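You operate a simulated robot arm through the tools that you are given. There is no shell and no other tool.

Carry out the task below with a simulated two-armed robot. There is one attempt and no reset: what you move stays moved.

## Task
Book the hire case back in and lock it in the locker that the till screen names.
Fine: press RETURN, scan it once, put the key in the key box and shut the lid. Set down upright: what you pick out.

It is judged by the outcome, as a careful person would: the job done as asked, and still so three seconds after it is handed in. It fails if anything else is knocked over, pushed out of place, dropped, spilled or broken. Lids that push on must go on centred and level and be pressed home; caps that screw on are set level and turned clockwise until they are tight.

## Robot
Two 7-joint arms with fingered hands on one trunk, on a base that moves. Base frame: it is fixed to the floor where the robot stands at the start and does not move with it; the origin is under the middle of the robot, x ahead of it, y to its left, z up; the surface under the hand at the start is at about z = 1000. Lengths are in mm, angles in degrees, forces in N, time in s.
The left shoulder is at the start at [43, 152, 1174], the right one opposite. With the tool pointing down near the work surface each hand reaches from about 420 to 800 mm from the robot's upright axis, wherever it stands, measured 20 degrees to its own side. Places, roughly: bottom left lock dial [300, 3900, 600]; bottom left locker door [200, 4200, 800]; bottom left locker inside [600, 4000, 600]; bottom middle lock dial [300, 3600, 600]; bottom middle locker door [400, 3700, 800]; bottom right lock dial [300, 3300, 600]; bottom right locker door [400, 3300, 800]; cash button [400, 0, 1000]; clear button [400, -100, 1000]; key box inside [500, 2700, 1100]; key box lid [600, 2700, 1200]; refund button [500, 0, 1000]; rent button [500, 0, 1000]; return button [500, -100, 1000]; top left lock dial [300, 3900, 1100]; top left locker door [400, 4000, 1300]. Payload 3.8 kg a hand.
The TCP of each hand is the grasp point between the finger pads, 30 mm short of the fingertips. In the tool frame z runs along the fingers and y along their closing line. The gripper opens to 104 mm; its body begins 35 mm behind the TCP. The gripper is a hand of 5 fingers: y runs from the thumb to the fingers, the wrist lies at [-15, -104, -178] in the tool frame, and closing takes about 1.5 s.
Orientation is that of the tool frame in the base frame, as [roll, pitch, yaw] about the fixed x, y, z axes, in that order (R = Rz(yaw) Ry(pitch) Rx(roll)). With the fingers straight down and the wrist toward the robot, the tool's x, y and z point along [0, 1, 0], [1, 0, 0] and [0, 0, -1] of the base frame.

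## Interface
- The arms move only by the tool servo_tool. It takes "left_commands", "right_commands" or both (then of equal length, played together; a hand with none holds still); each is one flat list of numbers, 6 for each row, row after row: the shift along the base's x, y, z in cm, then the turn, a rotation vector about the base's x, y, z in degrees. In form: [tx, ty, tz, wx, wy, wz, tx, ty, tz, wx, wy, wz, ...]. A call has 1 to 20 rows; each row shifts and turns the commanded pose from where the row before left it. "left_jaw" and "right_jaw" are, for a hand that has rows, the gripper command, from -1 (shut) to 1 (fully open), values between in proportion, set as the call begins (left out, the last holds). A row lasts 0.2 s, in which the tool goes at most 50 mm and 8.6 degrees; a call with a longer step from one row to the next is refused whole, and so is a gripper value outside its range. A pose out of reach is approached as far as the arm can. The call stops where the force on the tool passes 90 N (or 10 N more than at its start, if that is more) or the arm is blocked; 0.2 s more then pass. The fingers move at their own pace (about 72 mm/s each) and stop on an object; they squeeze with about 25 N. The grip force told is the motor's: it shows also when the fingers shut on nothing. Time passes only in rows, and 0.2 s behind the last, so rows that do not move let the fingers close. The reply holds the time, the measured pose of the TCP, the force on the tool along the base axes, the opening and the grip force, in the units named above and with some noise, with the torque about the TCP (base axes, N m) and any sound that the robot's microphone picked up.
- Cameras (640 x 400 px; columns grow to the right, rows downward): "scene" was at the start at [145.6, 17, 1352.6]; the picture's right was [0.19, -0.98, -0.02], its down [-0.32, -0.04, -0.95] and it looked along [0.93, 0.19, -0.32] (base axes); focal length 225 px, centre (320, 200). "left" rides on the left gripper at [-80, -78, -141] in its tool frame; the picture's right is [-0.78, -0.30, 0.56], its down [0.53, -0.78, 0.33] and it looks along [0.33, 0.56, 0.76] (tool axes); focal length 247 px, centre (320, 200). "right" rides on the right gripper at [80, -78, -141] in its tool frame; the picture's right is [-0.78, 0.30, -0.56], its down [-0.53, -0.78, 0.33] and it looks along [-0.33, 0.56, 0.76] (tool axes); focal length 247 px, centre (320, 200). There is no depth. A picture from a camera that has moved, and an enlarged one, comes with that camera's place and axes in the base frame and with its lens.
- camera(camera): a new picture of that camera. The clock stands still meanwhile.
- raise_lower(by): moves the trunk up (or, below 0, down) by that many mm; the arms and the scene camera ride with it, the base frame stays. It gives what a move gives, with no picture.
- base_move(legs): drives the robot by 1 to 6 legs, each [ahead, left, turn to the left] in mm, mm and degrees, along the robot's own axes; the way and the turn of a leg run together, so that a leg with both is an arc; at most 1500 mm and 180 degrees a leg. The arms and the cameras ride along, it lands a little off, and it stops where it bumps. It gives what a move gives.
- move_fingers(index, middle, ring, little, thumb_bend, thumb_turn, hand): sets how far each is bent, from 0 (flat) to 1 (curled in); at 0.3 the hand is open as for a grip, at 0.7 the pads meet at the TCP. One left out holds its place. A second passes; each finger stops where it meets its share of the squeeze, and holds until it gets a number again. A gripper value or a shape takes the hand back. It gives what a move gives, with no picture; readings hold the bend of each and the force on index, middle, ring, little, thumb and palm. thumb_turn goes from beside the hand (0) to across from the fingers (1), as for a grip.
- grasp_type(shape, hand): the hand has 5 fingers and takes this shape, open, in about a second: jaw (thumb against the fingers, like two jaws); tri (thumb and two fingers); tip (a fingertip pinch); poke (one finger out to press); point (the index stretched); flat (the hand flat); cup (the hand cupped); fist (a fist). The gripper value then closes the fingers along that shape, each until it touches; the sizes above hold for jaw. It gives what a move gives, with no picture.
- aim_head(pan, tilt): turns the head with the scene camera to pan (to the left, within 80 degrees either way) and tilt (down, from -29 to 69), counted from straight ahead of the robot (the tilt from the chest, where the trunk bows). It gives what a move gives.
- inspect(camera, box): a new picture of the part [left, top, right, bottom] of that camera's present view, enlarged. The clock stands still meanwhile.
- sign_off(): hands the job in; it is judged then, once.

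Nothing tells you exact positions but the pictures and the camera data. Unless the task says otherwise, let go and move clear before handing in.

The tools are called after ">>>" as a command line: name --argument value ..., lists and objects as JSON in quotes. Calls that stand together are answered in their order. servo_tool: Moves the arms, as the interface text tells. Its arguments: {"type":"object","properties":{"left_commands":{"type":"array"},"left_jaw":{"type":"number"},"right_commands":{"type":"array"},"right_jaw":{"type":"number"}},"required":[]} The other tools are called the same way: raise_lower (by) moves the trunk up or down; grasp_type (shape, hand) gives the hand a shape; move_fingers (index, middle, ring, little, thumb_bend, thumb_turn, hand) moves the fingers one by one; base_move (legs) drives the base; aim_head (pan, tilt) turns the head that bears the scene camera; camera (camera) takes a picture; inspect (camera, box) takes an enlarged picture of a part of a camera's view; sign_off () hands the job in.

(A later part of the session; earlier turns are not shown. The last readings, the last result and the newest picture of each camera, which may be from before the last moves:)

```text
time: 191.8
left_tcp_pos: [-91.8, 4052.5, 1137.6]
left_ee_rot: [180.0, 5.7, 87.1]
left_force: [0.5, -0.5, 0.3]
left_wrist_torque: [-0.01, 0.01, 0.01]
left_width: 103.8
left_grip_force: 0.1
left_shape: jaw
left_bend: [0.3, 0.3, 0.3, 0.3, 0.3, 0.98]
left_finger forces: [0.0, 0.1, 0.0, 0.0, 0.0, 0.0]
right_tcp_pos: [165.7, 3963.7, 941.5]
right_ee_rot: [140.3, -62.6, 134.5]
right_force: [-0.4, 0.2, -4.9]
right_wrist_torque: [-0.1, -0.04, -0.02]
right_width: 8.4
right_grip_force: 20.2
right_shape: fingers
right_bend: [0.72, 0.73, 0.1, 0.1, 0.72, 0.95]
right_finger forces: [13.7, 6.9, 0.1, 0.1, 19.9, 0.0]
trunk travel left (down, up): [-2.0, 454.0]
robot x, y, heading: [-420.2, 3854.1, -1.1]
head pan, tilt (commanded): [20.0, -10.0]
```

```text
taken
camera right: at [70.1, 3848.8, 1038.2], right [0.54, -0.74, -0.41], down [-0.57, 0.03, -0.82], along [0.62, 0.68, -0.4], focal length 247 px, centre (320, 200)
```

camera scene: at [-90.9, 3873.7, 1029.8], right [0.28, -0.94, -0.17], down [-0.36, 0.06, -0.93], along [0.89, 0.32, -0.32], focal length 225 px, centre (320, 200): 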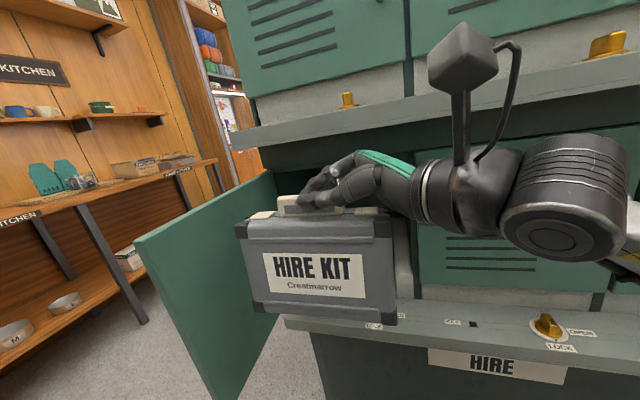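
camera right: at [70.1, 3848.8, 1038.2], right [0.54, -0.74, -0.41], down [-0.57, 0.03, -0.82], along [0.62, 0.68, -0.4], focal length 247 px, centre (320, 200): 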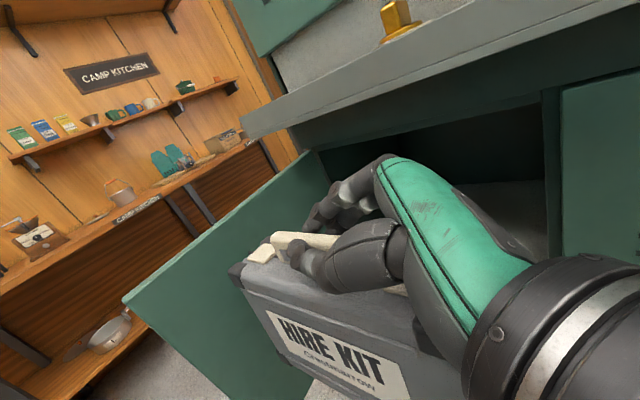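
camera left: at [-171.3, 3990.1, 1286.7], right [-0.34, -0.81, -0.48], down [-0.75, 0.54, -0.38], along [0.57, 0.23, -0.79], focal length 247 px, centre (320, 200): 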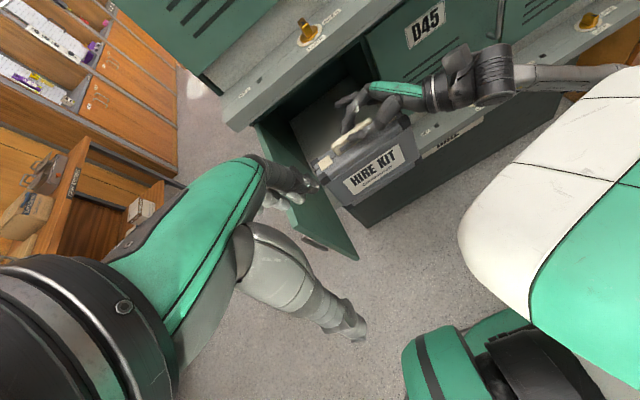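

The view from this height is excellent: the opening lies straight behind the case. Now the arm lowers it the rest of the way, to about 25 mm above the locker floor's level.

>>> servo_tool --right_commands '[0, 0, -2.5, 0, 0, 0, 0, 0, -2.5, 0, 0, 0, 0, 0, -2.5, 0, 0, 0, 0, 0, -1.5, 0, 0, 0, 0, 0, 0, 0, 0, 0]'

>>> camera --camera "scene"

>>> inspect --camera "left" --box '[220, 40, 460, 240]'

```text
time: 192.9
left_tcp_pos: [-91.1, 4050.6, 1136.8]
left_ee_rot: [-180.0, 5.8, 87.1]
left_force: [-0.9, -0.2, 0.2]
left_wrist_torque: [0.03, 0.02, 0.05]
left_width: 104.2
left_grip_force: 0.1
left_shape: jaw
left_bend: [0.3, 0.3, 0.3, 0.3, 0.3, 0.98]
left_finger forces: [0.0, 0.0, 0.0, 0.0, 0.0, 0.0]
right_tcp_pos: [166.2, 3963.3, 851.4]
right_ee_rot: [140.2, -62.7, 134.6]
right_force: [-0.7, 0.5, -5.3]
right_wrist_torque: [-0.08, -0.03, 0.02]
right_width: 8.3
right_grip_force: 20.2
right_shape: fingers
right_bend: [0.72, 0.73, 0.1, 0.1, 0.72, 0.95]
right_finger forces: [13.8, 6.8, 0.0, 0.0, 20.0, 0.0]
trunk travel left (down, up): [-2.0, 454.0]
robot x, y, heading: [-414.3, 3848.2, -1.0]
head pan, tilt (commanded): [20.0, -10.0]
```

```text
taken
camera scene: at [-91.0, 3873.7, 1029.9], right [0.28, -0.94, -0.17], down [-0.36, 0.07, -0.93], along [0.89, 0.32, -0.32], focal length 225 px, centre (320, 200)
```

scene: 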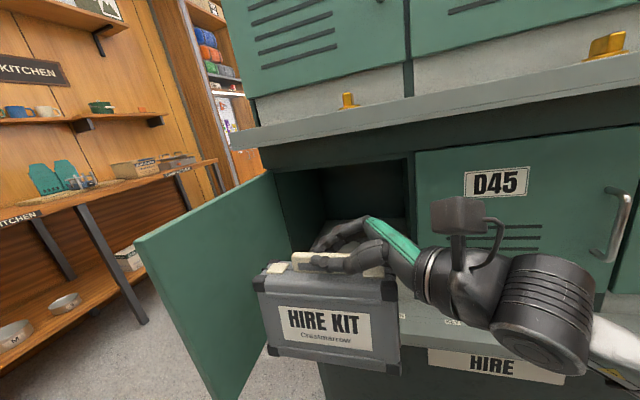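

```text
2.00 times, centred on (340, 140) of left
camera zoom: at [-171.5, 3990.1, 1286.8], right [-0.34, -0.81, -0.48], down [-0.75, 0.54, -0.38], along [0.57, 0.23, -0.79], focal length 494 px, centre (280, 320)
```

zoom: 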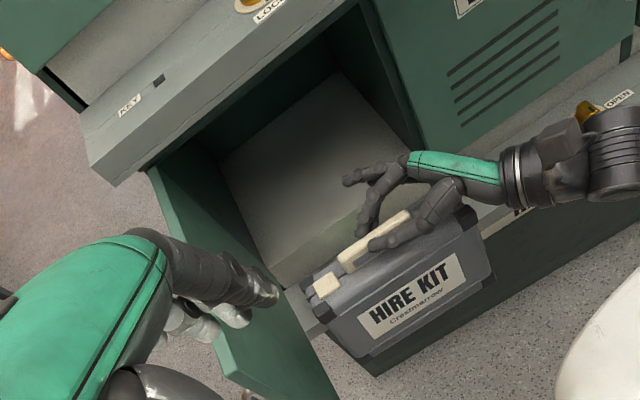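

Everything lines up: case level, opening behind it, fingers and camera mount below the upper ledge. I'll drive forward 170 mm with a 20 mm shift left to centre it.

>>> base_move --legs '[[170, 22, 0]]'

>>> camera --camera "scene"

>>> camera --camera "left"

>>> camera --camera "right"

```text
time: 194.4
left_tcp_pos: [79.5, 4071.5, 1137.8]
left_ee_rot: [180.0, 5.8, 87.1]
left_force: [0.1, 0.8, 0.3]
left_wrist_torque: [-0.04, 0.02, -0.02]
left_width: 104.1
left_grip_force: 0.1
left_shape: jaw
left_bend: [0.3, 0.3, 0.3, 0.3, 0.3, 0.98]
left_finger forces: [0.0, 0.0, 0.1, 0.0, 0.0, 0.0]
right_tcp_pos: [337.6, 3982.3, 851.3]
right_ee_rot: [140.3, -62.6, 134.3]
right_force: [1.7, 0.2, -5.9]
right_wrist_torque: [-0.12, -0.1, 0.0]
right_width: 8.5
right_grip_force: 21.0
right_shape: fingers
right_bend: [0.71, 0.73, 0.1, 0.1, 0.72, 0.94]
right_finger forces: [13.8, 7.4, 0.1, 0.0, 20.2, 0.0]
trunk travel left (down, up): [-2.0, 454.0]
robot x, y, heading: [-247.1, 3871.3, -0.9]
head pan, tilt (commanded): [20.0, -10.0]
```

```text
taken
camera scene: at [80.3, 3892.9, 1029.6], right [0.28, -0.94, -0.17], down [-0.36, 0.07, -0.93], along [0.89, 0.32, -0.32], focal length 225 px, centre (320, 200)
```

scene: 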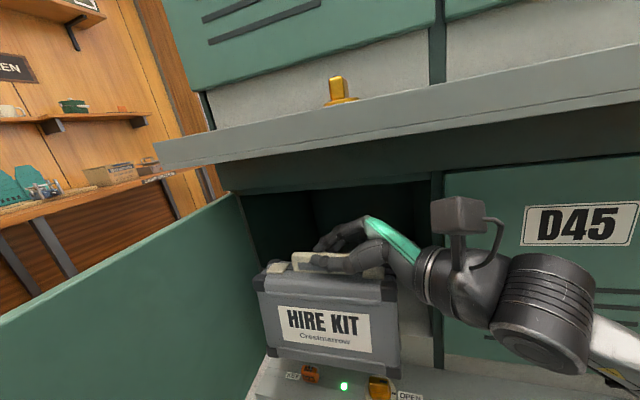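

```text
taken
camera left: at [0.2, 4009.4, 1286.5], right [-0.34, -0.81, -0.48], down [-0.75, 0.54, -0.38], along [0.57, 0.23, -0.79], focal length 247 px, centre (320, 200)
```

left: 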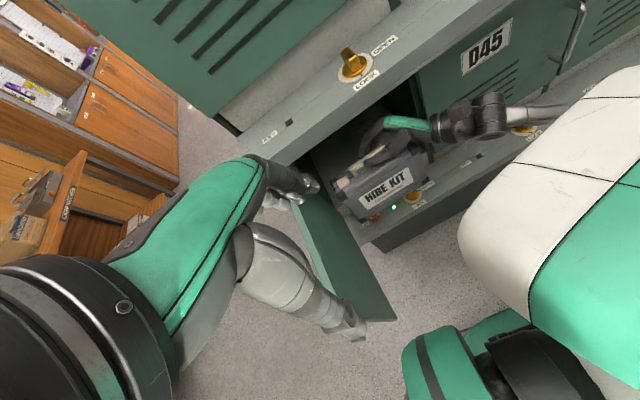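

```text
taken
camera right: at [241.1, 3867.7, 948.5], right [0.54, -0.74, -0.41], down [-0.57, 0.03, -0.82], along [0.62, 0.68, -0.4], focal length 247 px, centre (320, 200)
```

right: 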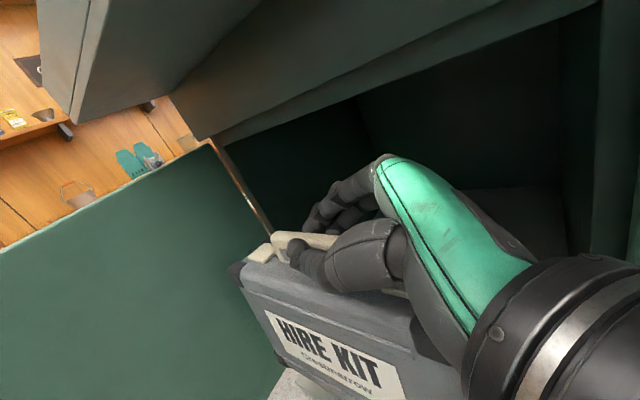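

The case is half over the ledge with about 30 mm under it and clearance at both sides. Now the arm carries it straight in.

>>> servo_tool --right_commands '[1.5, -0.3, 0, 0, 0, 0, 1.5, -0.3, 0, 0, 0, 0, 1.5, -0.2, 0, 0, 0, 0, 1.5, -0.2, 0, 0, 0, 0, 0, 0, 0, 0, 0, 0]'

>>> camera --camera "scene"

>>> camera --camera "right"

>>> inspect --camera "left" --box '[260, 40, 540, 260]'

```text
time: 195.6
left_tcp_pos: [80.0, 4070.8, 1138.5]
left_ee_rot: [-179.9, 5.8, 87.1]
left_force: [0.1, 0.1, -0.1]
left_wrist_torque: [0.04, 0.0, 0.0]
left_width: 104.0
left_grip_force: 0.1
left_shape: jaw
left_bend: [0.3, 0.3, 0.3, 0.3, 0.3, 0.98]
left_finger forces: [0.0, 0.0, 0.1, 0.0, 0.0, 0.0]
right_tcp_pos: [396.6, 3973.0, 851.0]
right_ee_rot: [140.3, -62.6, 134.4]
right_force: [0.7, -0.5, -5.7]
right_wrist_torque: [-0.09, -0.11, 0.0]
right_width: 7.9
right_grip_force: 20.7
right_shape: fingers
right_bend: [0.71, 0.73, 0.1, 0.1, 0.72, 0.94]
right_finger forces: [13.7, 7.7, 0.1, 0.1, 20.2, 0.0]
trunk travel left (down, up): [-2.0, 454.0]
robot x, y, heading: [-243.8, 3869.5, -1.1]
head pan, tilt (commanded): [20.0, -10.0]
```

```text
taken
camera scene: at [79.4, 3892.8, 1029.9], right [0.28, -0.94, -0.17], down [-0.36, 0.07, -0.93], along [0.89, 0.32, -0.32], focal length 225 px, centre (320, 200)
```

scene: 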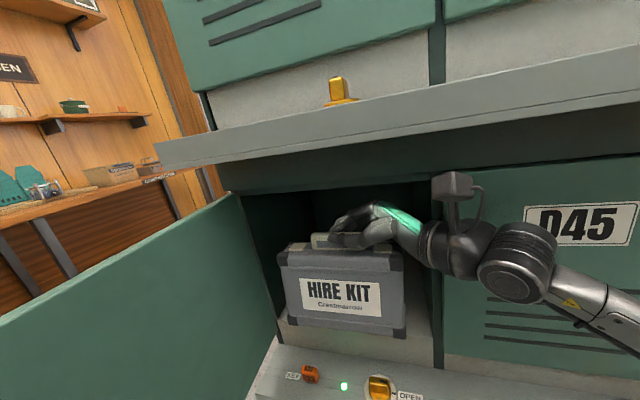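

```text
taken
camera right: at [300.6, 3857.5, 948.4], right [0.54, -0.74, -0.41], down [-0.57, 0.03, -0.82], along [0.62, 0.68, -0.4], focal length 247 px, centre (320, 200)
```

right: 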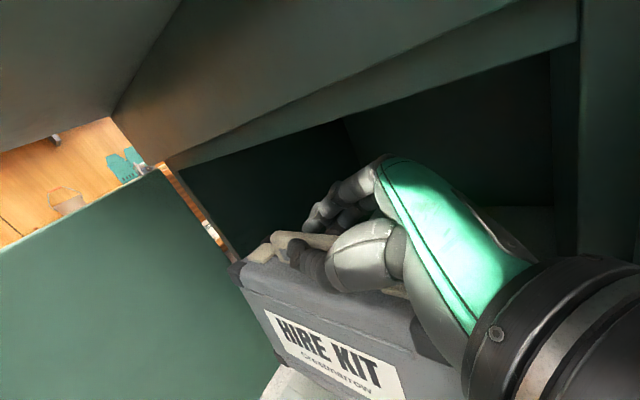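

```text
1.82 times, centred on (400, 150) of left
camera zoom: at [-0.9, 4009.2, 1286.8], right [-0.34, -0.81, -0.48], down [-0.75, 0.54, -0.38], along [0.57, 0.23, -0.79], focal length 449 px, centre (174, 291)
```

zoom: 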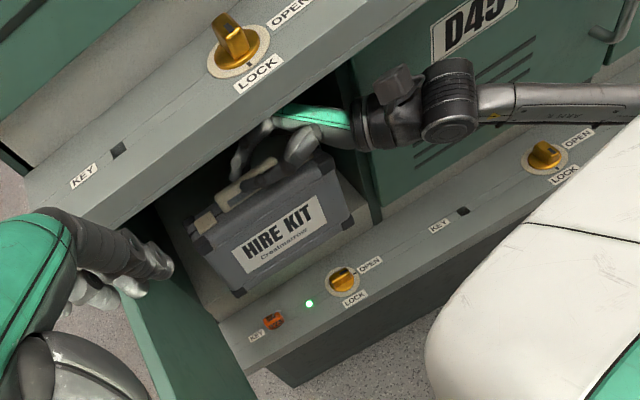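

Going in well. I'll ease it 35 mm further in and a little left so that the hand stays off the divider, then check.

>>> servo_tool --right_commands '[0, 0.9, 0, 0, 0, 0, 0.9, 0.9, 0, 0, 0, 0, 1.3, 0, 0, 0, 0, 0, 1.3, 0, 0, 0, 0, 0, 0, 0, 0, 0, 0, 0]'

>>> camera --camera "scene"

>>> inspect --camera "left" --box '[260, 40, 540, 260]'

>>> camera --camera "right"

```text
time: 196.8
left_tcp_pos: [70.0, 4072.4, 1139.7]
left_ee_rot: [179.6, 5.7, 87.0]
left_force: [-1.0, 0.6, 0.5]
left_wrist_torque: [-0.02, -0.02, -0.01]
left_width: 103.9
left_grip_force: 0.0
left_shape: jaw
left_bend: [0.3, 0.3, 0.3, 0.3, 0.3, 0.98]
left_finger forces: [0.0, 0.0, 0.0, 0.1, 0.0, 0.1]
right_tcp_pos: [420.0, 3995.4, 851.6]
right_ee_rot: [140.2, -62.3, 135.2]
right_force: [-34.5, 13.7, -15.6]
right_wrist_torque: [1.41, -0.89, -5.99]
right_width: 8.6
right_grip_force: 20.6
right_shape: fingers
right_bend: [0.71, 0.73, 0.1, 0.1, 0.72, 0.94]
right_finger forces: [14.1, 6.9, 0.1, 0.0, 20.4, 0.0]
trunk travel left (down, up): [-2.0, 454.0]
robot x, y, heading: [-252.0, 3866.1, -0.6]
head pan, tilt (commanded): [20.0, -10.0]
```

```text
taken
camera scene: at [71.5, 3893.7, 1031.9], right [0.28, -0.94, -0.17], down [-0.35, 0.06, -0.93], along [0.89, 0.32, -0.32], focal length 225 px, centre (320, 200)
```

scene: 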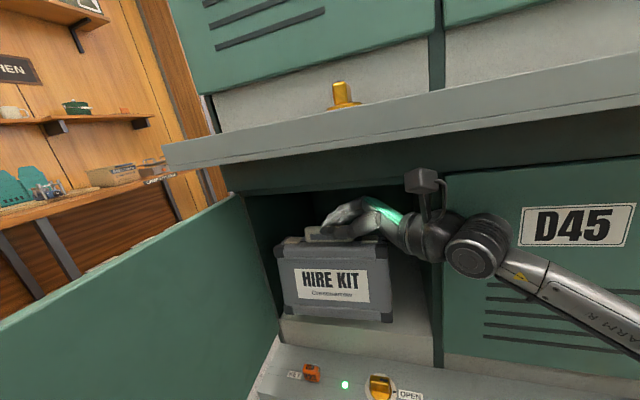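

```text
1.82 times, centred on (400, 150) of left
camera zoom: at [-10.7, 4010.3, 1288.2], right [-0.33, -0.81, -0.48], down [-0.75, 0.54, -0.39], along [0.57, 0.23, -0.79], focal length 449 px, centre (174, 291)
```

zoom: 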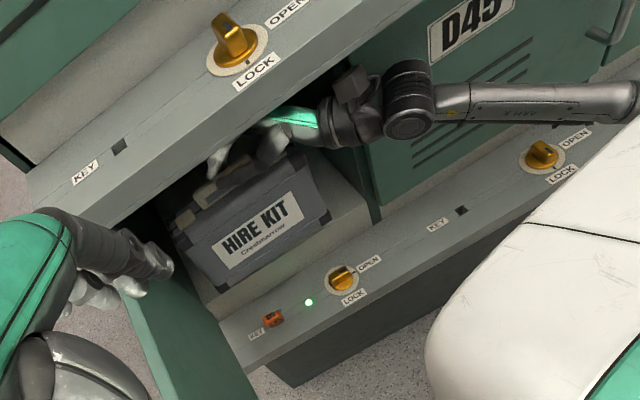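

```text
taken
camera right: at [325.0, 3880.3, 950.3], right [0.55, -0.73, -0.4], down [-0.57, 0.02, -0.82], along [0.61, 0.68, -0.4], focal length 247 px, centre (320, 200)
```

right: 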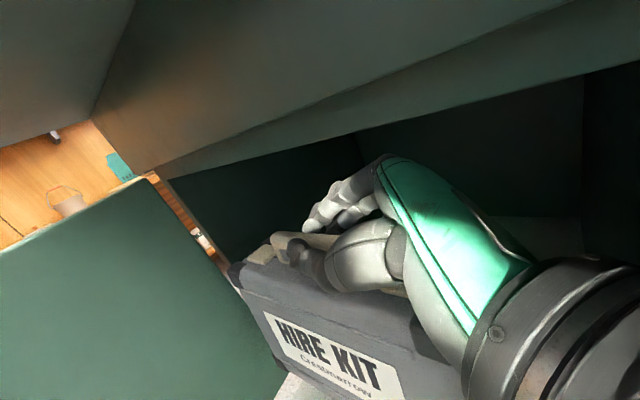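

The wrist drum has touched the D45 door front (about 35 N), so I stop there. I'll back off 20 mm and turn the hand 12° clockwise so that the wrist swings away from the lockers, then continue.

>>> servo_tool --right_commands '[-2.0, -0.3, 0, 0, 0, 0, 0, 0, 0, 0, 0, -6, 0, 0, 0, 0, 0, -6, 0, 0, 0, 0, 0, 0]'

>>> camera --camera "scene"

>>> inspect --camera "left" --box '[260, 40, 540, 260]'

```text
time: 197.8
left_tcp_pos: [79.2, 4070.3, 1136.2]
left_ee_rot: [179.9, 5.7, 87.1]
left_force: [-1.3, -0.2, -0.1]
left_wrist_torque: [-0.01, 0.01, 0.02]
left_width: 104.1
left_grip_force: 0.1
left_shape: jaw
left_bend: [0.3, 0.3, 0.3, 0.3, 0.3, 0.98]
left_finger forces: [0.0, 0.0, 0.1, 0.0, 0.0, 0.1]
right_tcp_pos: [412.4, 3986.8, 851.0]
right_ee_rot: [140.2, -62.6, 122.4]
right_force: [0.1, -1.2, -5.7]
right_wrist_torque: [-0.15, -0.06, -0.03]
right_width: 8.3
right_grip_force: 20.8
right_shape: fingers
right_bend: [0.71, 0.73, 0.1, 0.1, 0.72, 0.94]
right_finger forces: [13.7, 7.2, 0.0, 0.0, 20.2, 0.0]
trunk travel left (down, up): [-2.0, 454.0]
robot x, y, heading: [-249.8, 3870.0, -1.0]
head pan, tilt (commanded): [20.0, -10.0]
```

```text
taken
camera scene: at [79.5, 3892.3, 1029.9], right [0.28, -0.94, -0.17], down [-0.36, 0.07, -0.93], along [0.89, 0.32, -0.32], focal length 225 px, centre (320, 200)
```

scene: 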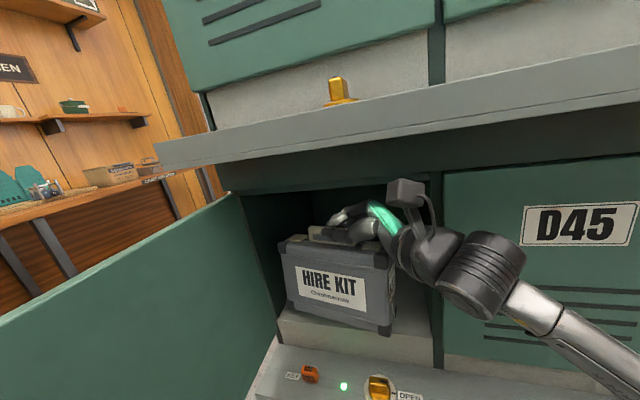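

```text
1.82 times, centred on (400, 150) of left
camera zoom: at [-0.8, 4008.7, 1286.8], right [-0.34, -0.81, -0.48], down [-0.75, 0.54, -0.38], along [0.57, 0.23, -0.79], focal length 449 px, centre (174, 291)
```

zoom: 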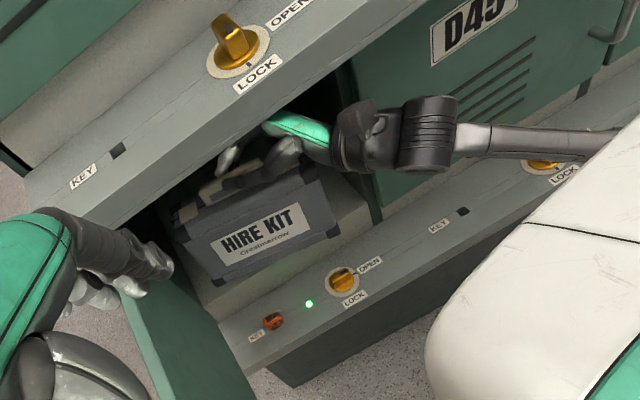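

The hand is free again (no side force). Forward 30 mm in small steps.

>>> servo_tool --right_commands '[1.0, 0, 0, 0, 0, 0, 0.8, 0, 0, 0, 0, 0, 0.6, 0, 0, 0, 0, 0, 0, 0, 0, 0, 0, 0]'

>>> camera --camera "scene"

>>> inspect --camera "left" --box '[260, 40, 540, 260]'

```text
time: 198.8
left_tcp_pos: [80.2, 4071.1, 1137.2]
left_ee_rot: [179.9, 5.6, 87.1]
left_force: [0.0, -0.4, 0.6]
left_wrist_torque: [-0.03, 0.01, -0.01]
left_width: 104.2
left_grip_force: 0.1
left_shape: jaw
left_bend: [0.3, 0.3, 0.3, 0.3, 0.3, 0.98]
left_finger forces: [0.1, 0.0, 0.1, 0.1, 0.0, 0.1]
right_tcp_pos: [435.7, 3987.7, 851.9]
right_ee_rot: [140.5, -62.6, 122.4]
right_force: [-0.5, -0.1, -4.6]
right_wrist_torque: [-0.13, -0.02, 0.0]
right_width: 8.3
right_grip_force: 20.6
right_shape: fingers
right_bend: [0.71, 0.73, 0.1, 0.1, 0.72, 0.94]
right_finger forces: [13.9, 6.9, 0.1, 0.0, 20.1, 0.0]
trunk travel left (down, up): [-2.0, 454.0]
robot x, y, heading: [-250.2, 3871.8, -1.2]
head pan, tilt (commanded): [20.0, -10.0]
```

```text
taken
camera scene: at [79.6, 3892.8, 1029.8], right [0.28, -0.94, -0.17], down [-0.36, 0.07, -0.93], along [0.89, 0.32, -0.32], focal length 225 px, centre (320, 200)
```

scene: 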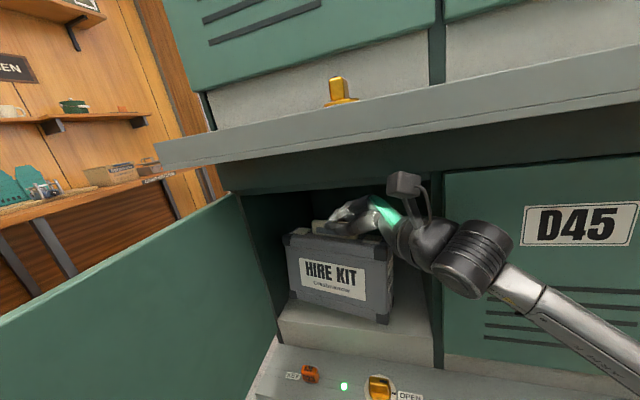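

```text
1.82 times, centred on (400, 150) of left
camera zoom: at [-0.7, 4009.2, 1286.7], right [-0.34, -0.81, -0.48], down [-0.75, 0.54, -0.38], along [0.57, 0.23, -0.79], focal length 449 px, centre (174, 291)
```

zoom: 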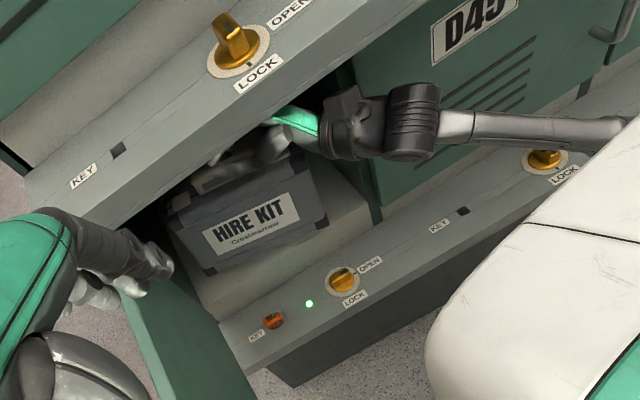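

No contact. Another 25 mm in, so that the whole case is past the front edge.

>>> servo_tool --right_commands '[0.9, 0, 0, 0, 0, 0, 0.9, 0, 0, 0, 0, 0, 0.8, 0, 0, 0, 0, 0, 0, 0, 0, 0, 0, 0]'

>>> inspect --camera "scene" --box '[220, 140, 500, 360]'

>>> camera --camera "right"

```text
time: 199.8
left_tcp_pos: [75.5, 4069.8, 1138.2]
left_ee_rot: [179.8, 5.8, 87.1]
left_force: [0.4, 0.0, 0.4]
left_wrist_torque: [0.0, -0.02, -0.02]
left_width: 103.8
left_grip_force: 0.0
left_shape: jaw
left_bend: [0.3, 0.3, 0.3, 0.3, 0.3, 0.98]
left_finger forces: [0.0, 0.0, 0.0, 0.0, 0.1, 0.0]
right_tcp_pos: [455.0, 3988.8, 851.9]
right_ee_rot: [140.2, -62.6, 122.8]
right_force: [0.6, 0.7, -5.9]
right_wrist_torque: [-0.11, -0.02, -0.01]
right_width: 7.9
right_grip_force: 20.5
right_shape: fingers
right_bend: [0.71, 0.73, 0.1, 0.1, 0.72, 0.94]
right_finger forces: [14.3, 6.5, 0.0, 0.0, 20.1, 0.1]
trunk travel left (down, up): [-2.0, 454.0]
robot x, y, heading: [-250.5, 3870.0, -1.4]
head pan, tilt (commanded): [20.0, -10.0]
```

```text
1.82 times, centred on (360, 250) of scene
camera zoom: at [74.3, 3891.9, 1031.0], right [0.28, -0.94, -0.17], down [-0.36, 0.07, -0.93], along [0.89, 0.32, -0.32], focal length 409 px, centre (247, 109)
```

zoom: 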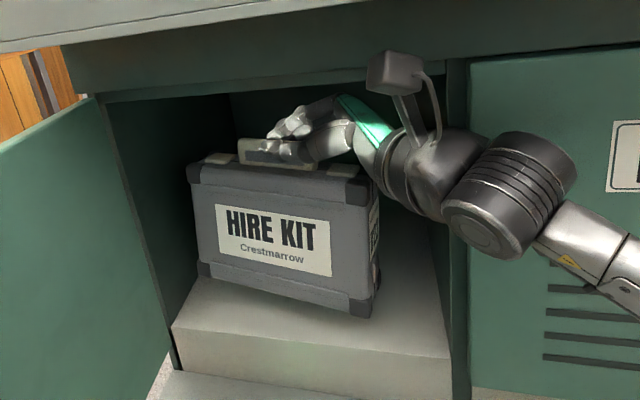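

```text
taken
camera right: at [336.8, 3895.9, 949.4], right [0.38, -0.83, -0.4], down [-0.55, 0.15, -0.82], along [0.74, 0.54, -0.4], focal length 247 px, centre (320, 200)
```

right: 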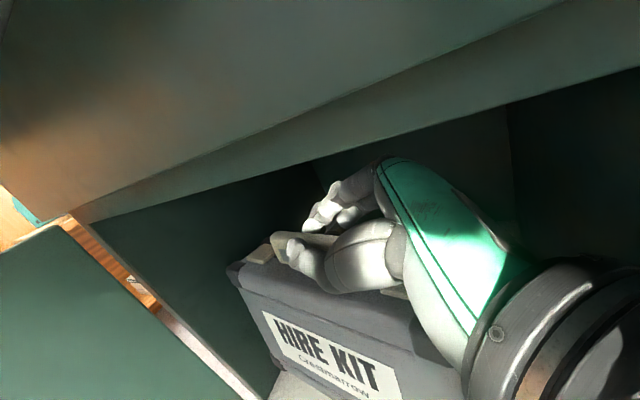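

The base was nudged back a few millimetres, so the forearm drum is just touching the D45 front. I'll ease back 8 mm; the case is already fully inside.

>>> servo_tool --right_commands '[-0.8, 0.2, 0, 0, 0, 0, 0, 0, 0, 0, 0, 0]'

>>> inspect --camera "scene" --box '[220, 140, 500, 360]'

```text
time: 200.4
left_tcp_pos: [79.9, 4071.2, 1137.1]
left_ee_rot: [180.0, 5.7, 87.1]
left_force: [0.3, -0.4, -0.2]
left_wrist_torque: [0.01, -0.03, -0.02]
left_width: 104.3
left_grip_force: 0.2
left_shape: jaw
left_bend: [0.3, 0.3, 0.3, 0.3, 0.3, 0.98]
left_finger forces: [0.0, 0.1, 0.0, 0.0, 0.0, 0.1]
right_tcp_pos: [454.3, 3988.7, 852.3]
right_ee_rot: [140.0, -62.6, 122.6]
right_force: [0.3, -1.0, -5.2]
right_wrist_torque: [-0.16, -0.07, 0.0]
right_width: 8.3
right_grip_force: 20.6
right_shape: fingers
right_bend: [0.71, 0.73, 0.1, 0.1, 0.72, 0.94]
right_finger forces: [13.8, 7.0, 0.0, 0.0, 20.1, 0.0]
trunk travel left (down, up): [-2.0, 454.0]
robot x, y, heading: [-247.0, 3866.5, -0.7]
head pan, tilt (commanded): [20.0, -10.0]
```

```text
1.82 times, centred on (360, 250) of scene
camera zoom: at [80.5, 3892.8, 1030.0], right [0.28, -0.94, -0.17], down [-0.36, 0.07, -0.93], along [0.89, 0.32, -0.32], focal length 409 px, centre (247, 109)
```

zoom: 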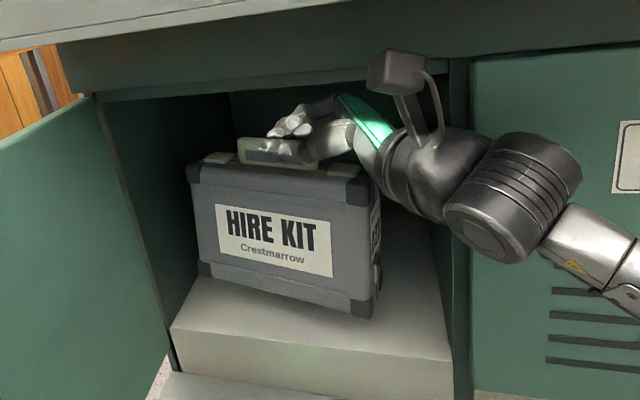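

Free again, TCP at x 454. Now lowering onto the locker floor, gently.

>>> servo_tool --right_commands '[0, 0, -0.8, 0, 0, 0, 0, 0, -0.7, 0, 0, 0, 0, 0, -0.5, 0, 0, 0, 0, 0, 0, 0, 0, 0]'

>>> inspect --camera "scene" --box '[220, 140, 500, 360]'

```text
time: 201.4
left_tcp_pos: [79.8, 4070.9, 1136.9]
left_ee_rot: [180.0, 5.7, 87.1]
left_force: [0.5, -0.2, 0.0]
left_wrist_torque: [-0.03, -0.03, 0.0]
left_width: 104.0
left_grip_force: 0.1
left_shape: jaw
left_bend: [0.3, 0.3, 0.3, 0.3, 0.3, 0.98]
left_finger forces: [0.1, 0.0, 0.0, 0.0, 0.0, 0.1]
right_tcp_pos: [453.7, 3988.8, 830.6]
right_ee_rot: [140.3, -62.7, 122.4]
right_force: [0.4, -0.2, -5.1]
right_wrist_torque: [-0.13, -0.05, 0.0]
right_width: 8.3
right_grip_force: 20.6
right_shape: fingers
right_bend: [0.71, 0.73, 0.1, 0.1, 0.72, 0.94]
right_finger forces: [13.8, 7.0, 0.0, 0.1, 20.1, 0.1]
trunk travel left (down, up): [-2.0, 454.0]
robot x, y, heading: [-244.8, 3867.2, -1.2]
head pan, tilt (commanded): [20.0, -10.0]
```

```text
1.82 times, centred on (360, 250) of scene
camera zoom: at [79.6, 3892.8, 1029.8], right [0.28, -0.94, -0.17], down [-0.36, 0.07, -0.93], along [0.89, 0.32, -0.32], focal length 409 px, centre (247, 109)
```

zoom: 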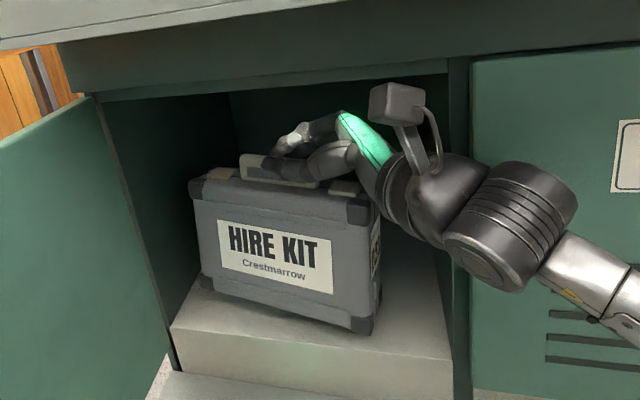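

>>> servo_tool --right_commands '[0, 0, -0.4, 0, 0, 0, 0, 0, -0.3, 0, 0, 0, 0, 0, 0, 0, 0, 0]'

>>> inspect --camera "scene" --box '[220, 140, 500, 360]'

```text
time: 202.2
left_tcp_pos: [78.9, 4071.7, 1136.9]
left_ee_rot: [-180.0, 5.7, 87.1]
left_force: [-0.1, -0.6, -0.3]
left_wrist_torque: [0.01, 0.01, 0.03]
left_width: 103.9
left_grip_force: 0.1
left_shape: jaw
left_bend: [0.3, 0.3, 0.3, 0.3, 0.3, 0.98]
left_finger forces: [0.1, 0.0, 0.0, 0.1, 0.1, 0.0]
right_tcp_pos: [452.6, 3990.4, 824.8]
right_ee_rot: [140.1, -62.7, 122.6]
right_force: [0.8, -0.2, -4.8]
right_wrist_torque: [-0.13, -0.05, -0.02]
right_width: 8.0
right_grip_force: 21.1
right_shape: fingers
right_bend: [0.71, 0.73, 0.1, 0.1, 0.72, 0.94]
right_finger forces: [13.9, 7.0, 0.0, 0.1, 20.1, 0.1]
trunk travel left (down, up): [-2.0, 454.0]
robot x, y, heading: [-245.3, 3869.1, -1.1]
head pan, tilt (commanded): [20.0, -10.0]
```

```text
1.82 times, centred on (360, 250) of scene
camera zoom: at [79.6, 3892.8, 1029.8], right [0.28, -0.94, -0.17], down [-0.36, 0.07, -0.93], along [0.89, 0.32, -0.32], focal length 409 px, centre (247, 109)
```

zoom: 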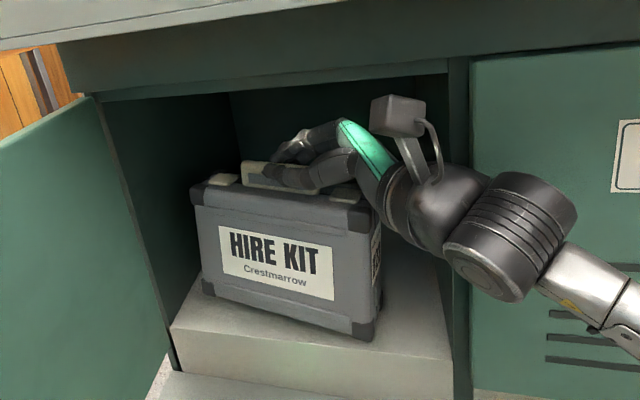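

>>> servo_tool --right_commands '[0, 0, -0.3, 0, 0, 0, 0, 0, 0, 0, 0, 0]'

>>> servo_tool --right_commands '[0, 0, -0.3, 0, 0, 0, 0, 0, 0, 0, 0, 0]'

```text
time: 202.8
left_tcp_pos: [79.0, 4071.0, 1136.2]
left_ee_rot: [180.0, 5.6, 87.0]
left_force: [0.2, -0.6, 0.4]
left_wrist_torque: [0.01, 0.01, 0.0]
left_width: 103.9
left_grip_force: 0.0
left_shape: jaw
left_bend: [0.3, 0.3, 0.3, 0.3, 0.3, 0.98]
left_finger forces: [0.0, 0.1, 0.0, 0.0, 0.0, 0.0]
right_tcp_pos: [453.8, 3990.1, 821.6]
right_ee_rot: [140.3, -62.7, 122.4]
right_force: [-0.4, -0.5, -6.6]
right_wrist_torque: [-0.1, -0.08, 0.0]
right_width: 8.4
right_grip_force: 20.3
right_shape: fingers
right_bend: [0.71, 0.73, 0.1, 0.1, 0.72, 0.94]
right_finger forces: [13.7, 7.1, 0.0, 0.1, 20.1, 0.0]
trunk travel left (down, up): [-2.0, 454.0]
robot x, y, heading: [-248.9, 3872.7, -0.9]
head pan, tilt (commanded): [20.0, -10.0]
```

```text
time: 203.4
left_tcp_pos: [79.1, 4070.7, 1137.5]
left_ee_rot: [179.9, 5.7, 87.1]
left_force: [-0.2, -0.5, 0.0]
left_wrist_torque: [-0.04, -0.03, 0.01]
left_width: 103.9
left_grip_force: 0.1
left_shape: jaw
left_bend: [0.3, 0.3, 0.3, 0.3, 0.3, 0.98]
left_finger forces: [0.0, 0.0, 0.1, 0.1, 0.1, 0.0]
right_tcp_pos: [453.6, 3989.1, 818.0]
right_ee_rot: [140.4, -62.6, 122.3]
right_force: [-0.6, 0.1, -5.0]
right_wrist_torque: [-0.13, -0.08, -0.01]
right_width: 8.0
right_grip_force: 20.8
right_shape: fingers
right_bend: [0.71, 0.73, 0.1, 0.1, 0.72, 0.94]
right_finger forces: [13.7, 7.0, 0.0, 0.1, 20.1, 0.0]
trunk travel left (down, up): [-2.0, 454.0]
robot x, y, heading: [-246.6, 3871.8, -0.7]
head pan, tilt (commanded): [20.0, -10.0]
```

>>> servo_tool --right_commands '[0, 0, -0.3, 0, 0, 0, 0, 0, 0, 0, 0, 0]'

>>> servo_tool --right_commands '[0, 0, -0.3, 0, 0, 0, 0, 0, 0, 0, 0, 0]'

>>> inspect --camera "scene" --box '[260, 220, 420, 340]'

```text
time: 204.0
left_tcp_pos: [78.9, 4071.0, 1136.6]
left_ee_rot: [180.0, 5.6, 87.1]
left_force: [-0.6, 0.3, -0.6]
left_wrist_torque: [0.01, 0.0, -0.01]
left_width: 103.5
left_grip_force: 0.0
left_shape: jaw
left_bend: [0.3, 0.3, 0.3, 0.3, 0.3, 0.98]
left_finger forces: [0.1, 0.1, 0.1, 0.1, 0.1, 0.0]
right_tcp_pos: [453.5, 3989.3, 815.9]
right_ee_rot: [140.2, -62.8, 122.6]
right_force: [-0.5, 0.2, -4.9]
right_wrist_torque: [-0.14, -0.08, 0.0]
right_width: 8.2
right_grip_force: 21.1
right_shape: fingers
right_bend: [0.71, 0.73, 0.1, 0.1, 0.72, 0.94]
right_finger forces: [13.8, 7.0, 0.1, 0.0, 20.1, 0.0]
trunk travel left (down, up): [-2.0, 454.0]
robot x, y, heading: [-245.8, 3869.7, -1.0]
head pan, tilt (commanded): [20.0, -10.0]
```

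```text
time: 204.6
left_tcp_pos: [79.8, 4071.8, 1138.4]
left_ee_rot: [-179.9, 5.7, 87.1]
left_force: [0.5, -0.5, -0.4]
left_wrist_torque: [0.0, -0.02, 0.02]
left_width: 103.7
left_grip_force: 0.0
left_shape: jaw
left_bend: [0.3, 0.3, 0.3, 0.3, 0.3, 0.98]
left_finger forces: [0.1, 0.1, 0.0, 0.0, 0.0, 0.1]
right_tcp_pos: [453.4, 3989.7, 811.9]
right_ee_rot: [140.3, -62.6, 122.4]
right_force: [-0.7, 0.4, -5.3]
right_wrist_torque: [-0.13, -0.04, -0.05]
right_width: 8.2
right_grip_force: 20.1
right_shape: fingers
right_bend: [0.71, 0.73, 0.1, 0.1, 0.72, 0.94]
right_finger forces: [13.9, 7.0, 0.0, 0.1, 20.1, 0.0]
trunk travel left (down, up): [-2.0, 454.0]
robot x, y, heading: [-249.4, 3870.3, -1.1]
head pan, tilt (commanded): [20.0, -10.0]
```

```text
3.33 times, centred on (340, 280) of scene
camera zoom: at [79.6, 3892.8, 1029.8], right [0.28, -0.94, -0.17], down [-0.36, 0.07, -0.93], along [0.89, 0.32, -0.32], focal length 750 px, centre (253, -67)
```

zoom: 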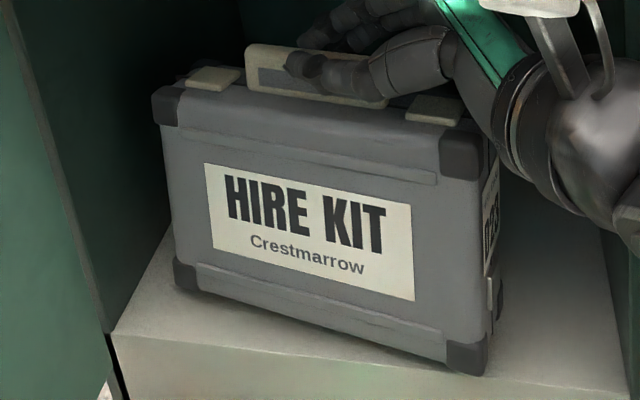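

>>> servo_tool --right_commands '[0, 0, -0.3, 0, 0, 0, 0, 0, 0, 0, 0, 0]'

>>> servo_tool --right_commands '[0, 0, -0.3, 0, 0, 0, 0, 0, 0, 0, 0, 0]'

>>> servo_tool --right_commands '[0, 0, -0.3, 0, 0, 0, 0, 0, 0, 0, 0, 0]'

>>> inspect --camera "scene" --box '[260, 220, 420, 340]'

```text
time: 205.2
left_tcp_pos: [78.7, 4071.7, 1137.9]
left_ee_rot: [180.0, 5.7, 87.1]
left_force: [0.3, -0.1, 0.4]
left_wrist_torque: [0.02, -0.01, 0.0]
left_width: 104.0
left_grip_force: 0.1
left_shape: jaw
left_bend: [0.3, 0.3, 0.3, 0.3, 0.3, 0.98]
left_finger forces: [0.0, 0.1, 0.0, 0.1, 0.1, 0.0]
right_tcp_pos: [452.4, 3989.2, 809.0]
right_ee_rot: [140.1, -62.7, 122.6]
right_force: [-0.6, 0.3, -5.0]
right_wrist_torque: [-0.14, -0.06, 0.02]
right_width: 8.3
right_grip_force: 20.2
right_shape: fingers
right_bend: [0.71, 0.73, 0.1, 0.1, 0.72, 0.94]
right_finger forces: [13.9, 7.0, 0.1, 0.0, 20.1, 0.0]
trunk travel left (down, up): [-2.0, 454.0]
robot x, y, heading: [-250.5, 3868.4, -1.0]
head pan, tilt (commanded): [20.0, -10.0]
```

```text
time: 205.8
left_tcp_pos: [79.1, 4071.5, 1138.2]
left_ee_rot: [-179.9, 5.8, 87.1]
left_force: [-0.2, -0.8, 0.2]
left_wrist_torque: [-0.02, -0.01, -0.03]
left_width: 104.1
left_grip_force: 0.0
left_shape: jaw
left_bend: [0.3, 0.3, 0.3, 0.3, 0.3, 0.98]
left_finger forces: [0.0, 0.0, 0.1, 0.0, 0.0, 0.0]
right_tcp_pos: [453.1, 3989.7, 805.8]
right_ee_rot: [140.3, -62.7, 122.5]
right_force: [-0.4, -0.5, -5.6]
right_wrist_torque: [-0.15, -0.06, -0.02]
right_width: 8.3
right_grip_force: 20.7
right_shape: fingers
right_bend: [0.71, 0.73, 0.1, 0.1, 0.72, 0.94]
right_finger forces: [13.8, 7.1, 0.0, 0.1, 20.1, 0.0]
trunk travel left (down, up): [-2.0, 454.0]
robot x, y, heading: [-250.6, 3869.7, -0.7]
head pan, tilt (commanded): [20.0, -10.0]
```

```text
time: 206.4
left_tcp_pos: [79.1, 4070.2, 1137.4]
left_ee_rot: [180.0, 5.6, 87.1]
left_force: [0.2, 0.1, -0.4]
left_wrist_torque: [-0.02, 0.0, -0.01]
left_width: 104.1
left_grip_force: 0.0
left_shape: jaw
left_bend: [0.3, 0.3, 0.3, 0.3, 0.3, 0.98]
left_finger forces: [0.1, 0.0, 0.0, 0.0, 0.0, 0.0]
right_tcp_pos: [452.7, 3989.3, 802.9]
right_ee_rot: [140.0, -62.6, 122.7]
right_force: [-0.1, 0.0, -6.0]
right_wrist_torque: [-0.13, -0.02, 0.0]
right_width: 8.3
right_grip_force: 20.5
right_shape: fingers
right_bend: [0.71, 0.73, 0.1, 0.1, 0.72, 0.94]
right_finger forces: [13.7, 7.1, 0.1, 0.0, 20.2, 0.0]
trunk travel left (down, up): [-2.0, 454.0]
robot x, y, heading: [-252.0, 3867.8, -1.3]
head pan, tilt (commanded): [20.0, -10.0]
```

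```text
3.33 times, centred on (340, 280) of scene
camera zoom: at [79.6, 3892.8, 1029.9], right [0.28, -0.94, -0.17], down [-0.36, 0.07, -0.93], along [0.89, 0.32, -0.32], focal length 750 px, centre (253, -67)
```

zoom: 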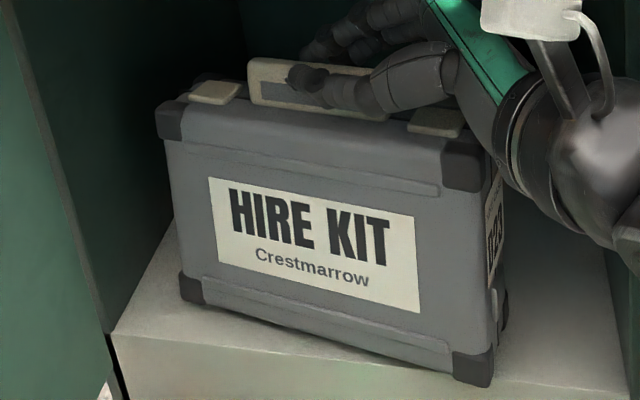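

Still hanging free; by the picture the floor is only a few millimetres below, with the near corner about at the front edge. I'll keep lowering in 3 mm steps until it carries.

>>> servo_tool --right_commands '[0, 0, -0.3, 0, 0, 0, 0, 0, 0, 0, 0, 0]'

>>> servo_tool --right_commands '[0, 0, -0.3, 0, 0, 0, 0, 0, 0, 0, 0, 0]'

>>> inspect --camera "scene" --box '[260, 220, 420, 340]'

```text
time: 207.0
left_tcp_pos: [78.2, 4070.4, 1139.3]
left_ee_rot: [179.8, 5.7, 87.1]
left_force: [-0.2, -0.3, -0.7]
left_wrist_torque: [-0.02, 0.01, -0.01]
left_width: 104.0
left_grip_force: 0.1
left_shape: jaw
left_bend: [0.3, 0.3, 0.3, 0.3, 0.3, 0.98]
left_finger forces: [0.1, 0.1, 0.0, 0.0, 0.0, 0.0]
right_tcp_pos: [452.0, 3989.2, 801.2]
right_ee_rot: [140.0, -62.6, 122.6]
right_force: [0.1, 0.3, 0.0]
right_wrist_torque: [-0.07, -0.1, 0.01]
right_width: 8.1
right_grip_force: 20.6
right_shape: fingers
right_bend: [0.71, 0.73, 0.1, 0.1, 0.72, 0.94]
right_finger forces: [13.1, 7.1, 0.1, 0.0, 20.2, 0.1]
trunk travel left (down, up): [-2.0, 454.0]
robot x, y, heading: [-245.2, 3870.8, -0.8]
head pan, tilt (commanded): [20.0, -10.0]
```

```text
time: 207.6
left_tcp_pos: [78.6, 4071.4, 1138.5]
left_ee_rot: [179.9, 5.7, 87.1]
left_force: [0.4, -0.2, 0.0]
left_wrist_torque: [-0.01, 0.0, 0.01]
left_width: 104.2
left_grip_force: 0.1
left_shape: jaw
left_bend: [0.3, 0.3, 0.3, 0.3, 0.3, 0.98]
left_finger forces: [0.0, 0.0, 0.0, 0.0, 0.1, 0.0]
right_tcp_pos: [451.6, 3991.0, 799.9]
right_ee_rot: [139.6, -62.7, 123.1]
right_force: [-0.3, 1.0, 8.1]
right_wrist_torque: [0.13, -0.13, 0.02]
right_width: 8.2
right_grip_force: 19.6
right_shape: fingers
right_bend: [0.71, 0.73, 0.1, 0.1, 0.72, 0.94]
right_finger forces: [12.2, 7.0, 0.0, 0.1, 20.4, 0.1]
trunk travel left (down, up): [-2.0, 454.0]
robot x, y, heading: [-248.2, 3870.7, -0.9]
head pan, tilt (commanded): [20.0, -10.0]
```

```text
3.33 times, centred on (340, 280) of scene
camera zoom: at [77.9, 3892.6, 1030.7], right [0.28, -0.94, -0.17], down [-0.36, 0.07, -0.93], along [0.89, 0.32, -0.32], focal length 750 px, centre (253, -67)
```

zoom: 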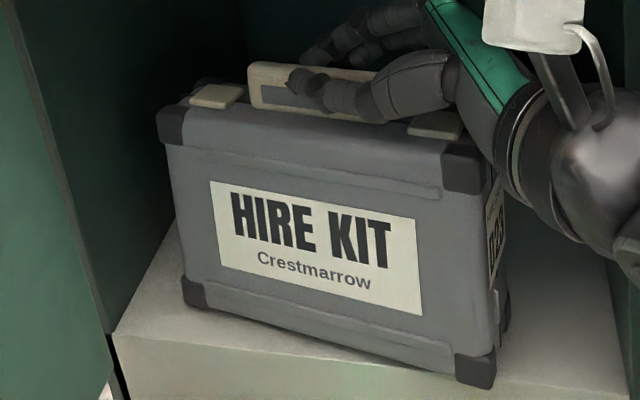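

The floor now carries the case (force reversed to +8 N). I'll take off the excess pressure and open the fingers.

>>> servo_tool --right_commands '[0, 0, 0.2, 0, 0, 0, 0, 0, 0, 0, 0, 0]'

>>> move_fingers --hand "right" --index 0.3 --middle 0.3 --thumb_bend 0.3

>>> inspect --camera "scene" --box '[240, 160, 460, 340]'

>>> camera --camera "right"

```text
time: 208.2
left_tcp_pos: [78.1, 4070.9, 1138.9]
left_ee_rot: [179.9, 5.7, 87.1]
left_force: [0.2, 0.0, -0.9]
left_wrist_torque: [-0.04, 0.01, 0.01]
left_width: 103.9
left_grip_force: 0.0
left_shape: jaw
left_bend: [0.3, 0.3, 0.3, 0.3, 0.3, 0.98]
left_finger forces: [0.0, 0.0, 0.1, 0.1, 0.0, 0.0]
right_tcp_pos: [452.6, 3989.5, 800.7]
right_ee_rot: [140.1, -62.5, 122.5]
right_force: [-0.2, -0.1, 6.4]
right_wrist_torque: [0.09, -0.15, 0.0]
right_width: 8.1
right_grip_force: 19.4
right_shape: fingers
right_bend: [0.71, 0.73, 0.1, 0.1, 0.72, 0.94]
right_finger forces: [12.4, 7.0, 0.0, 0.1, 20.5, 0.0]
trunk travel left (down, up): [-2.0, 454.0]
robot x, y, heading: [-247.7, 3868.3, -1.1]
head pan, tilt (commanded): [20.0, -10.0]
```

```text
time: 209.2
left_tcp_pos: [77.4, 4071.0, 1137.5]
left_ee_rot: [179.9, 5.8, 87.1]
left_force: [0.4, 0.0, -0.7]
left_wrist_torque: [-0.01, -0.02, 0.02]
left_width: 103.7
left_grip_force: 0.0
left_shape: jaw
left_bend: [0.3, 0.3, 0.3, 0.3, 0.3, 0.98]
left_finger forces: [0.1, 0.0, 0.0, 0.0, 0.0, 0.0]
right_tcp_pos: [453.0, 3988.8, 800.9]
right_ee_rot: [140.2, -62.6, 122.5]
right_force: [-0.1, 0.7, 4.9]
right_wrist_torque: [0.18, 0.24, -0.1]
right_width: 98.1
right_grip_force: 2.4
right_shape: fingers
right_bend: [0.3, 0.3, 0.1, 0.1, 0.34, 0.95]
right_finger forces: [0.1, 0.1, 0.1, 0.0, 5.0, 0.0]
trunk travel left (down, up): [-2.0, 454.0]
robot x, y, heading: [-248.3, 3868.2, -0.7]
head pan, tilt (commanded): [20.0, -10.0]
```

```text
2.22 times, centred on (350, 250) of scene
camera zoom: at [78.6, 3892.7, 1030.3], right [0.28, -0.94, -0.17], down [-0.36, 0.07, -0.93], along [0.89, 0.32, -0.32], focal length 500 px, centre (253, 89)
```

zoom: 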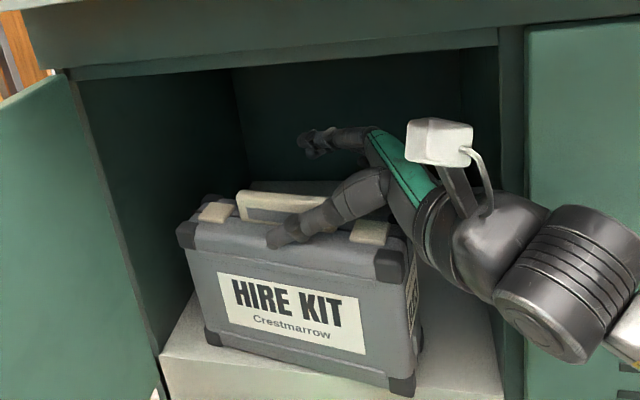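

```text
taken
camera right: at [334.4, 3897.3, 897.7], right [0.38, -0.83, -0.41], down [-0.55, 0.15, -0.82], along [0.74, 0.53, -0.4], focal length 247 px, centre (320, 200)
```

right: 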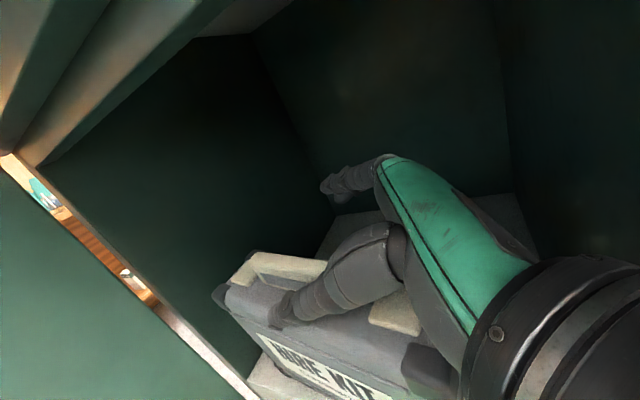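

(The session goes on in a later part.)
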